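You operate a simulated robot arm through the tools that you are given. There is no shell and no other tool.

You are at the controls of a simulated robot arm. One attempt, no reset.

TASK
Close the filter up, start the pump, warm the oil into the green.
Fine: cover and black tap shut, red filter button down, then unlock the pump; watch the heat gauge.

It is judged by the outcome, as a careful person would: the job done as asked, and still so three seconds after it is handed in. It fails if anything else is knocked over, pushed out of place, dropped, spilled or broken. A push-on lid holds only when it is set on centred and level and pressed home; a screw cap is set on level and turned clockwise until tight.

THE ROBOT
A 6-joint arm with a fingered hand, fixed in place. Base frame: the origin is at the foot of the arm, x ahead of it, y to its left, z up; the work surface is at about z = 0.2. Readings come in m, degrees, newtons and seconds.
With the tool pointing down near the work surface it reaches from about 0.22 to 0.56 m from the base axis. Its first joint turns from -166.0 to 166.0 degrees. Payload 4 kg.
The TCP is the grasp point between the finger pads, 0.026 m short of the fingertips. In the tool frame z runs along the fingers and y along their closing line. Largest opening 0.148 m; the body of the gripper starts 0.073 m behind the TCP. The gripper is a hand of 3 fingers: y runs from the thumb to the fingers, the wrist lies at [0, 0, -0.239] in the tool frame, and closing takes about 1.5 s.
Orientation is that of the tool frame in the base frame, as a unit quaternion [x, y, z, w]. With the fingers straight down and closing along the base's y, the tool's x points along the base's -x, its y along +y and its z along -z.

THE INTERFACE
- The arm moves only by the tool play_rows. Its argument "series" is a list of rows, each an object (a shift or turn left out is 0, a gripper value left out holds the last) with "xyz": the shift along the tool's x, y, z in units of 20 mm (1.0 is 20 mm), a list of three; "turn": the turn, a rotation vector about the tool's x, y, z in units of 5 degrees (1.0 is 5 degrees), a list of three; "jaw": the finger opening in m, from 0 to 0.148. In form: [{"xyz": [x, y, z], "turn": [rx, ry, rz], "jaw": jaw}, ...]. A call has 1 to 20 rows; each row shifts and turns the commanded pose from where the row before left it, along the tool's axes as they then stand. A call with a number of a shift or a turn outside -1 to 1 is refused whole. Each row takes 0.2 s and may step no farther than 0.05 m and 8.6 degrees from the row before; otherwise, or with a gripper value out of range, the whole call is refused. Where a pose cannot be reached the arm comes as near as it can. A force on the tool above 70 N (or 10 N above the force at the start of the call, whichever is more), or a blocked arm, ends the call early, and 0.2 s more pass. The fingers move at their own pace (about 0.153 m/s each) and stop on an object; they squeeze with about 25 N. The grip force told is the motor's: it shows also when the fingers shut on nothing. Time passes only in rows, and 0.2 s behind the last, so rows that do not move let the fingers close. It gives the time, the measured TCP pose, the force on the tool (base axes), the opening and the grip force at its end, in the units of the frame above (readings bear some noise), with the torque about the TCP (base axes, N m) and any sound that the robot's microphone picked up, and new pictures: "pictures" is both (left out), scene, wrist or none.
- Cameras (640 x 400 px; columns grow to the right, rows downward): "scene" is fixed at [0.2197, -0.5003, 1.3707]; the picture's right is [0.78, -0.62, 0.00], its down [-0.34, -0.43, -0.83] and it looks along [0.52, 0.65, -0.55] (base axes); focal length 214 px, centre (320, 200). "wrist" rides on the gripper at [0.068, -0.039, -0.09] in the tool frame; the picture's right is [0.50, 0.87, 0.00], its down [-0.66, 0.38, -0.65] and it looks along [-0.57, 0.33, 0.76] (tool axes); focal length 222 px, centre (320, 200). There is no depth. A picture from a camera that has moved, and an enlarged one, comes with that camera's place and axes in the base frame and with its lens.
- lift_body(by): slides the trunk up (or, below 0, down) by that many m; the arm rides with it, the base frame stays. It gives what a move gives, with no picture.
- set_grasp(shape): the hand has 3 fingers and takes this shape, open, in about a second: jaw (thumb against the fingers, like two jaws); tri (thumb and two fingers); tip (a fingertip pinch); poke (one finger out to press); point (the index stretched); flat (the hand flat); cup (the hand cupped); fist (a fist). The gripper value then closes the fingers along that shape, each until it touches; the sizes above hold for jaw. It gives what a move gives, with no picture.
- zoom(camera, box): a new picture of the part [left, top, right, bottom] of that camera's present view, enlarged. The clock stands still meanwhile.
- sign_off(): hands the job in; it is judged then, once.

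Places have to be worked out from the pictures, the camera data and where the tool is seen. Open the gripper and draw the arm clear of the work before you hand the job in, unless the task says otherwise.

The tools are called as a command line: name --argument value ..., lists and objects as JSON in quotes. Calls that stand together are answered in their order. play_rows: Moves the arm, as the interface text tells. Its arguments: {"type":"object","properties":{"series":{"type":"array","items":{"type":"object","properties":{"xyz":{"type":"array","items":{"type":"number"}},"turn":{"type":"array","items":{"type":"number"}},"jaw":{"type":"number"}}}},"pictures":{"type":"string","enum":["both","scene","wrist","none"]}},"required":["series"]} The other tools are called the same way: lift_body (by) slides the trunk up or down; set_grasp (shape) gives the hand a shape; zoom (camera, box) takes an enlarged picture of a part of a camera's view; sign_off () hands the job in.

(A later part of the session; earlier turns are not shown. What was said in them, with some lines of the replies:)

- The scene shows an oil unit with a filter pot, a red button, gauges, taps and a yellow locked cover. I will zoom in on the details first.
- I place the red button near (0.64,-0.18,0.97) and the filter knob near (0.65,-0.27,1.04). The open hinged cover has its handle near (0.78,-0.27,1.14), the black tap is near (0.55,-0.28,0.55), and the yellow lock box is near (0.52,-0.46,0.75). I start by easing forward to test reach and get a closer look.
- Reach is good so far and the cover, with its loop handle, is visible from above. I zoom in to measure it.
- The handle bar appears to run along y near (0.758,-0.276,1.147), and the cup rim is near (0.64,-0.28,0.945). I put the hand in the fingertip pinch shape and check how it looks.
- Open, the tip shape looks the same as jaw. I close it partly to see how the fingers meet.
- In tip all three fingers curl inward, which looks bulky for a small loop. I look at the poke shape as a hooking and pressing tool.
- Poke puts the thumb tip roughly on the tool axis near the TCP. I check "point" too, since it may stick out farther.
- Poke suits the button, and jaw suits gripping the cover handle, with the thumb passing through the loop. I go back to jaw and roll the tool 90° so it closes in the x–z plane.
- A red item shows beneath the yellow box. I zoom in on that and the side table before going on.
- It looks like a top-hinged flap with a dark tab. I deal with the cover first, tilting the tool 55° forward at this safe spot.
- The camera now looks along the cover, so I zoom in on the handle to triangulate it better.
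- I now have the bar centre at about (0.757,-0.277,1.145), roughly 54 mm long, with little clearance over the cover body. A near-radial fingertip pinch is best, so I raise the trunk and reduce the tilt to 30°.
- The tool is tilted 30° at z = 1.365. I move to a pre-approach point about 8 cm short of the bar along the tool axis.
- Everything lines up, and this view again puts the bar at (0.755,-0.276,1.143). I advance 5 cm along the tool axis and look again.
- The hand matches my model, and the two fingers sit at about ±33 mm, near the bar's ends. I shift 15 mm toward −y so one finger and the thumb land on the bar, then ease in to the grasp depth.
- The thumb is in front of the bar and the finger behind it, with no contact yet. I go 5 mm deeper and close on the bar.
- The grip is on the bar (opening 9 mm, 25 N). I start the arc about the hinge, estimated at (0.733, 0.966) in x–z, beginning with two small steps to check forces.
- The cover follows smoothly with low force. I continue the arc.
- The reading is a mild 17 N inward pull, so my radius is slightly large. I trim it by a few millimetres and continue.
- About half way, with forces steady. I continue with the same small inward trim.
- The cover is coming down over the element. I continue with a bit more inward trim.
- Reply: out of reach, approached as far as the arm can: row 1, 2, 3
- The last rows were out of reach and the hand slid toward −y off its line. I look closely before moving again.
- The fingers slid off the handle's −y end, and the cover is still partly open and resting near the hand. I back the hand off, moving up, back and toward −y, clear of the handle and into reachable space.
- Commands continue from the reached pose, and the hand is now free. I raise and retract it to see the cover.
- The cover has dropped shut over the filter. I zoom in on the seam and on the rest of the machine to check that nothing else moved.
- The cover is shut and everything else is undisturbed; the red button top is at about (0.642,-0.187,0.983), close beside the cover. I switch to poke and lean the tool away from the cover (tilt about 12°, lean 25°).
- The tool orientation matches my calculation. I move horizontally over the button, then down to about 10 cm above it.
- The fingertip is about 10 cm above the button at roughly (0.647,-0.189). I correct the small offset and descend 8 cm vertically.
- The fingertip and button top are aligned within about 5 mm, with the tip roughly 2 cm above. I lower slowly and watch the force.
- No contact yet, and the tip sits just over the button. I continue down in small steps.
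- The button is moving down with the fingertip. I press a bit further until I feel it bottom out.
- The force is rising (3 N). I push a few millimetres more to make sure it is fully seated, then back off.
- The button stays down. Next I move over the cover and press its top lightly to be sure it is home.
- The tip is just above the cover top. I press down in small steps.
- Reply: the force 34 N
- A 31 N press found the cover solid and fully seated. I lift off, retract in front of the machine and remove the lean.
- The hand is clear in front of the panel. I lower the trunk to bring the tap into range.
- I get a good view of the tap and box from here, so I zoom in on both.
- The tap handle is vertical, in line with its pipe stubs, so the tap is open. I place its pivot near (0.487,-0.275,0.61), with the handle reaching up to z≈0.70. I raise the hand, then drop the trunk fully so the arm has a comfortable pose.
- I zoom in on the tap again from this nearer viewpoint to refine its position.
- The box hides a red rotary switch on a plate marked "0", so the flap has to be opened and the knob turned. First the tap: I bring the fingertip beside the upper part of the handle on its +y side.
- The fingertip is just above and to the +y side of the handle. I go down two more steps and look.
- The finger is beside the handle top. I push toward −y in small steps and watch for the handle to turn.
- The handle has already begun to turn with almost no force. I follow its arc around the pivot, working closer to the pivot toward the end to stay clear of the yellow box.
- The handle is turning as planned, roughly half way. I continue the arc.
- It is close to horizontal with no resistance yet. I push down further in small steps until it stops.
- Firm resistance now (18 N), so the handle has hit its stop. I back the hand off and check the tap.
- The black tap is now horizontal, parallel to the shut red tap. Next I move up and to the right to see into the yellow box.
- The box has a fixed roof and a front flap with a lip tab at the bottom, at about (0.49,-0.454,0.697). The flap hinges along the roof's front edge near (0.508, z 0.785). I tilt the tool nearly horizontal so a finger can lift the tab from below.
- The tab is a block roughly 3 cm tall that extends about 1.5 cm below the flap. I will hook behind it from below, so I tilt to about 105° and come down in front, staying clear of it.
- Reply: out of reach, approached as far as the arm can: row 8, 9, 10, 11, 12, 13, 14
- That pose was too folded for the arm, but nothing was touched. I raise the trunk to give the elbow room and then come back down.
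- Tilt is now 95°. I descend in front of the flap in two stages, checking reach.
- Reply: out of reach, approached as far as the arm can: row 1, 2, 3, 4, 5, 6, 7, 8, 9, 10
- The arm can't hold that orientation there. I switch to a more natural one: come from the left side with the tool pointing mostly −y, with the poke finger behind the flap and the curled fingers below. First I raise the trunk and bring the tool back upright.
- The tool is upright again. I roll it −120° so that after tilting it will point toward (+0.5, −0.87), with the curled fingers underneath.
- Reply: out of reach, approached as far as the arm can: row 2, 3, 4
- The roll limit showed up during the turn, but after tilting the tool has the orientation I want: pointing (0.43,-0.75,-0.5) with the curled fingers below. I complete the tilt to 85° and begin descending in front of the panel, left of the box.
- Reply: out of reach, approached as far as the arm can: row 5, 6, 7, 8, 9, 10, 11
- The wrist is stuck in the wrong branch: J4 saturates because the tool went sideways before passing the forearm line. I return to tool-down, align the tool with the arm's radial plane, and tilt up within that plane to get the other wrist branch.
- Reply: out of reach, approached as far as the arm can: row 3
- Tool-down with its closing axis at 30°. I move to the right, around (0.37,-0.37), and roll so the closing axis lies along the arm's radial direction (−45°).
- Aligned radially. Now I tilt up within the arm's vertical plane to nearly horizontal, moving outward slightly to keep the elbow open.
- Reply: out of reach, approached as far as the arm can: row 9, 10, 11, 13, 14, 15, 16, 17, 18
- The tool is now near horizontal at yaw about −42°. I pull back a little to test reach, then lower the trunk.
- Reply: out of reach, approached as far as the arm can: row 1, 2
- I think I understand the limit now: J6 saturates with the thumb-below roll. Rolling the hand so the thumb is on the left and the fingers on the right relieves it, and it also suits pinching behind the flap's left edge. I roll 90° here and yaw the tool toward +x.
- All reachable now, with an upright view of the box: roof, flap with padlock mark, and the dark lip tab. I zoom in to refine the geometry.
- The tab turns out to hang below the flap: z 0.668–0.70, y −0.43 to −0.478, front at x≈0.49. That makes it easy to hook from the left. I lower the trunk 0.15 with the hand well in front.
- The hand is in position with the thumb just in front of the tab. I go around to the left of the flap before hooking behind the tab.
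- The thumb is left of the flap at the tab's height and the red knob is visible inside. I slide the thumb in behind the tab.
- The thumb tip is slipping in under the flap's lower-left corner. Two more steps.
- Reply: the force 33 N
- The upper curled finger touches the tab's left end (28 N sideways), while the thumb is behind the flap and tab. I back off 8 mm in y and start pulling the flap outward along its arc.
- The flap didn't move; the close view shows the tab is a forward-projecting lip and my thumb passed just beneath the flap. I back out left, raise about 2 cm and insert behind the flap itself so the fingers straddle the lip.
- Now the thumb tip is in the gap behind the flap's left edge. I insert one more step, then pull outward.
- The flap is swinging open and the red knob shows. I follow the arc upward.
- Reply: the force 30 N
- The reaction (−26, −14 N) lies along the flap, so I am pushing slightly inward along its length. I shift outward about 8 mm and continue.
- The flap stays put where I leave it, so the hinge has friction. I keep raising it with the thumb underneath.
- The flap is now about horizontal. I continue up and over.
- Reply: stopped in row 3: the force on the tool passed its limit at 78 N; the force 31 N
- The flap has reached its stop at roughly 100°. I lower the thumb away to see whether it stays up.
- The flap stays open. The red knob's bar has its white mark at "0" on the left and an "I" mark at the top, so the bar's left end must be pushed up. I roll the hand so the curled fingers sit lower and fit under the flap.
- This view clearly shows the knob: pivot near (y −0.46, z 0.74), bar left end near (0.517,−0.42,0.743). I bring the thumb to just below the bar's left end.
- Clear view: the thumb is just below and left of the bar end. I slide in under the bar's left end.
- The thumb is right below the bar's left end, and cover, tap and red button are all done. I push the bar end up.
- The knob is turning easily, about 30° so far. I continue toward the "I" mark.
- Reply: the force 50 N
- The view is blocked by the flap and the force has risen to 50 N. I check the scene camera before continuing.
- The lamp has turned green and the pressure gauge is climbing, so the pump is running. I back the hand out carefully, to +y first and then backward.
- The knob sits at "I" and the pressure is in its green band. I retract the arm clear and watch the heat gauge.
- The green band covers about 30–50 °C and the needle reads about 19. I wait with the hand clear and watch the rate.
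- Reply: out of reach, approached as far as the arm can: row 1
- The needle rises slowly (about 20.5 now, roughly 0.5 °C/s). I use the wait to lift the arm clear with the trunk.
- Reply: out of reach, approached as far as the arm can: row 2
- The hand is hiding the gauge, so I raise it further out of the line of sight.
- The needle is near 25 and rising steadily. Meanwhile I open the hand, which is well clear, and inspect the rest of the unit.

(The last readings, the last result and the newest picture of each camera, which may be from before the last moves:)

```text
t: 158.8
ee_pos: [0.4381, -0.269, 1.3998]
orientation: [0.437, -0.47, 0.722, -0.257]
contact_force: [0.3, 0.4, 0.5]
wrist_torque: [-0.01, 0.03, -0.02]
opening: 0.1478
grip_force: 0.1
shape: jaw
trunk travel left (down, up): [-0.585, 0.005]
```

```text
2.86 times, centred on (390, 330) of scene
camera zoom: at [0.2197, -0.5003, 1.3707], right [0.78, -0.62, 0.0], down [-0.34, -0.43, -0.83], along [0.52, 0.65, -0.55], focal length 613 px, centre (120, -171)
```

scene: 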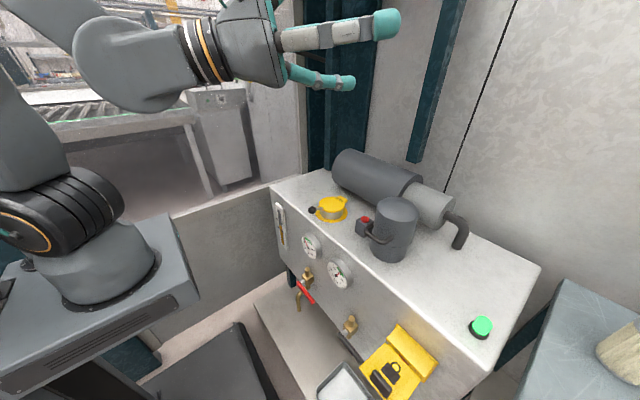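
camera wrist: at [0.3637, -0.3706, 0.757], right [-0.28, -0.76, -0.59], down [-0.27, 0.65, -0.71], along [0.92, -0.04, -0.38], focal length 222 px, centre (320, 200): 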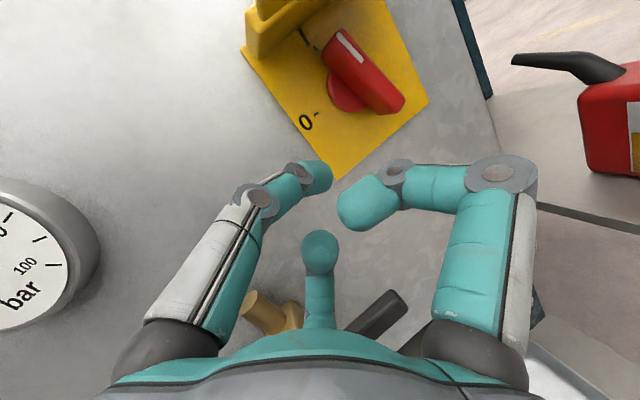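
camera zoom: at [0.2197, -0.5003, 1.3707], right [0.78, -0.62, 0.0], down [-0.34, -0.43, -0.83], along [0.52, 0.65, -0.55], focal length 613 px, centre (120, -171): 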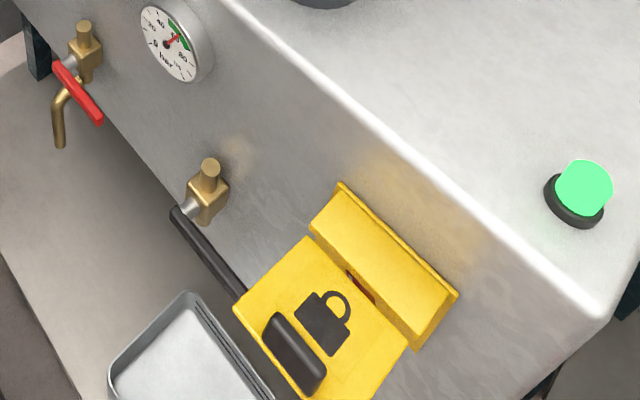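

All is steady: lamp green, pressure in green, red button down, black tap shut, about 27.5 °C. I keep waiting.

play_rows --series '[{}, {}, {}, {}, {}, {}, {}, {}, {}, {}, {}, {}, {}, {}, {}, {}, {}, {}, {}, {}]' --pictures "none"

play_rows --series '[{}, {}, {}, {}, {}, {}, {}, {}, {}, {}, {}, {}, {}, {}, {}, {}, {}, {}, {}, {}]' --pictures "none"

zoom --camera "scene" --box '[300, 230, 326, 262]'

```text
t: 163.0
ee_pos: [0.4384, -0.2683, 1.4004]
orientation: [0.438, -0.469, 0.722, -0.259]
contact_force: [0.3, 0.1, 0.0]
wrist_torque: [0.03, 0.0, -0.01]
opening: 0.1478
grip_force: 0.0
shape: jaw
trunk travel left (down, up): [-0.585, 0.005]
```

```text
t: 167.2
ee_pos: [0.4385, -0.267, 1.4004]
orientation: [0.438, -0.47, 0.722, -0.257]
contact_force: [0.0, 0.2, 0.7]
wrist_torque: [-0.01, 0.0, 0.0]
opening: 0.1476
grip_force: 0.0
shape: jaw
trunk travel left (down, up): [-0.585, 0.005]
```

```text
12.50 times, centred on (313, 246) of scene
camera zoom: at [0.2197, -0.5003, 1.3707], right [0.78, -0.62, 0.0], down [-0.34, -0.43, -0.83], along [0.52, 0.65, -0.55], focal length 2681 px, centre (408, -375)
```

zoom: 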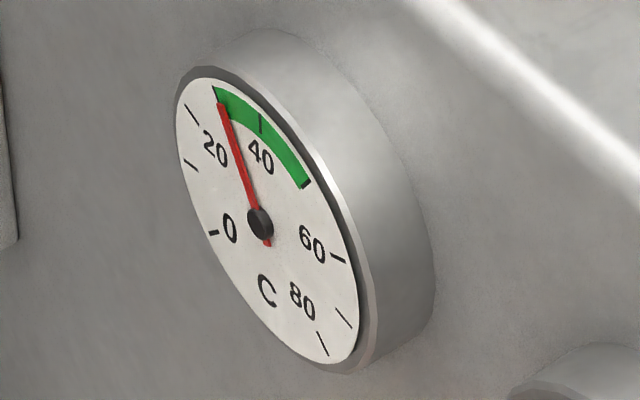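

The needle has just entered the green, at about 31. I wait a bit longer to be well inside the band.

play_rows --series '[{}, {}, {}, {}, {}, {}, {}, {}, {}, {}, {}, {}, {}, {}, {}, {}, {}, {}, {}, {}]' --pictures "none"

play_rows --series '[{}, {}, {}, {}, {}, {}, {}, {}, {}, {}, {}, {}, {}, {}, {}, {}, {}, {}, {}, {}]' --pictures "none"

play_rows --series '[{}, {}, {}, {}, {}, {}, {}, {}, {}, {}, {}, {}, {}, {}, {}, {}, {}, {}, {}, {}]' --pictures "scene"

zoom --camera "scene" --box '[300, 230, 326, 262]'

zoom --camera "scene" --box '[260, 180, 500, 400]'

```text
t: 171.4
ee_pos: [0.4394, -0.2674, 1.3998]
orientation: [0.438, -0.469, 0.722, -0.257]
contact_force: [0.4, -0.2, 0.3]
wrist_torque: [0.0, 0.01, 0.01]
opening: 0.148
grip_force: 0.0
shape: jaw
trunk travel left (down, up): [-0.585, 0.005]
```

```text
t: 175.6
ee_pos: [0.4386, -0.2678, 1.4001]
orientation: [0.439, -0.469, 0.722, -0.256]
contact_force: [0.7, -0.7, -0.2]
wrist_torque: [0.0, 0.0, -0.01]
opening: 0.1481
grip_force: 0.1
shape: jaw
trunk travel left (down, up): [-0.585, 0.005]
```

```text
t: 179.8
ee_pos: [0.4375, -0.2677, 1.4007]
orientation: [0.438, -0.469, 0.722, -0.258]
contact_force: [0.8, 0.1, -0.3]
wrist_torque: [-0.01, -0.03, -0.01]
opening: 0.1477
grip_force: 0.1
shape: jaw
trunk travel left (down, up): [-0.585, 0.005]
```

scene: 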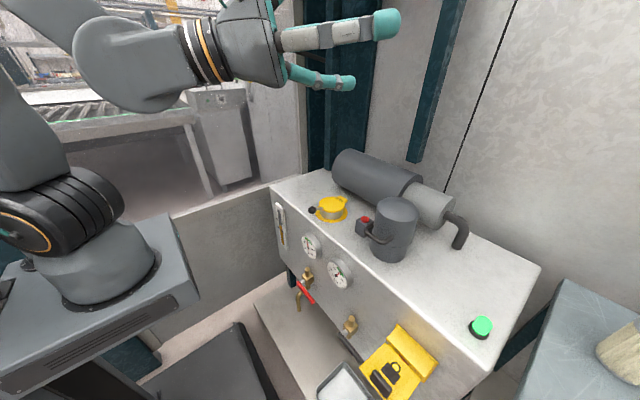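

```text
12.50 times, centred on (313, 246) of scene
camera zoom: at [0.2197, -0.5003, 1.3707], right [0.78, -0.62, 0.0], down [-0.34, -0.43, -0.83], along [0.52, 0.65, -0.55], focal length 2681 px, centre (408, -375)
```

zoom: 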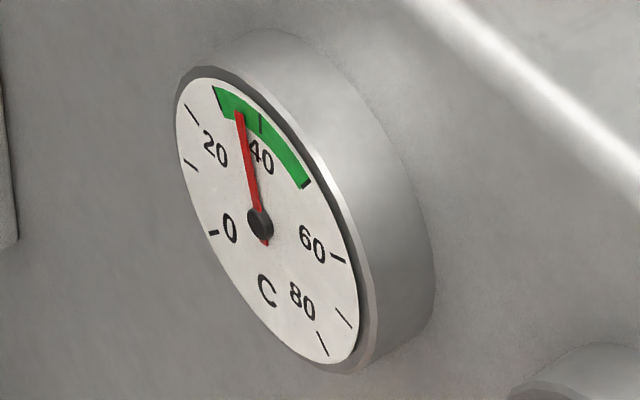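

```text
1.82 times, centred on (380, 290) of scene
camera zoom: at [0.2197, -0.5003, 1.3707], right [0.78, -0.62, 0.0], down [-0.34, -0.43, -0.83], along [0.52, 0.65, -0.55], focal length 390 px, centre (211, 36)
```

zoom: 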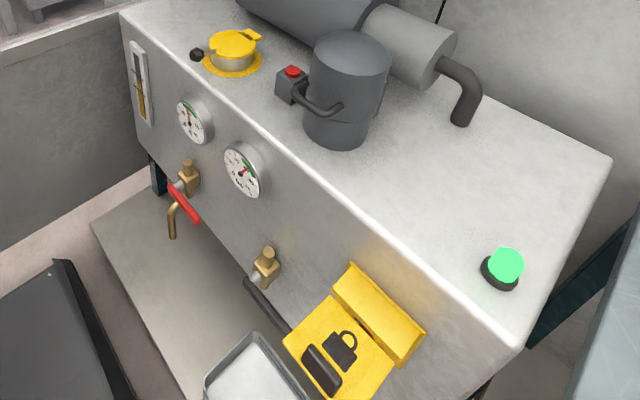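

The heat gauge reads about 35–36, well inside the green band and rising slowly. The pump is running (lamp green), pressure is in green, the filter cover and black tap are shut, the red button is down, and the arm is clear with the hand open. I hand in the job.

sign_off

```text
The job is handed in.
```

I handed the job in with the filter closed up, the pump running and the oil warmed into the green.

- **Filter:** The cover is shut; I pressed its top with about 31 N and it did not move. The black tap is turned crosswise to its stop, and the red filter button is down and stayed down.
- **Pump:** I lifted the yellow lock flap and turned the red knob from 0 to I. The lamp is green, and the pressure gauge settled at about 60 bar, in its green band. The lock flap is still open.
- **Heat:** The gauge read about 35–36 °C at hand-in; the green band runs from about 30 to 50. It was still rising at just under 0.5 °C per second, so it will leave the green if the pump keeps running unattended.
- **Arm:** The hand is open and well above the unit.

**Cover dropped:** My grip slipped off the cover handle partway through closing, so the cover dropped the last part of the way on its own. I found no damage when I checked it.

**Lock flap force:** Opening the lock flap, I pushed it into its end stop hard enough to trip the force limit (78 N). It moved and held normally afterwards.

I saw nothing else moved, spilled or knocked over.
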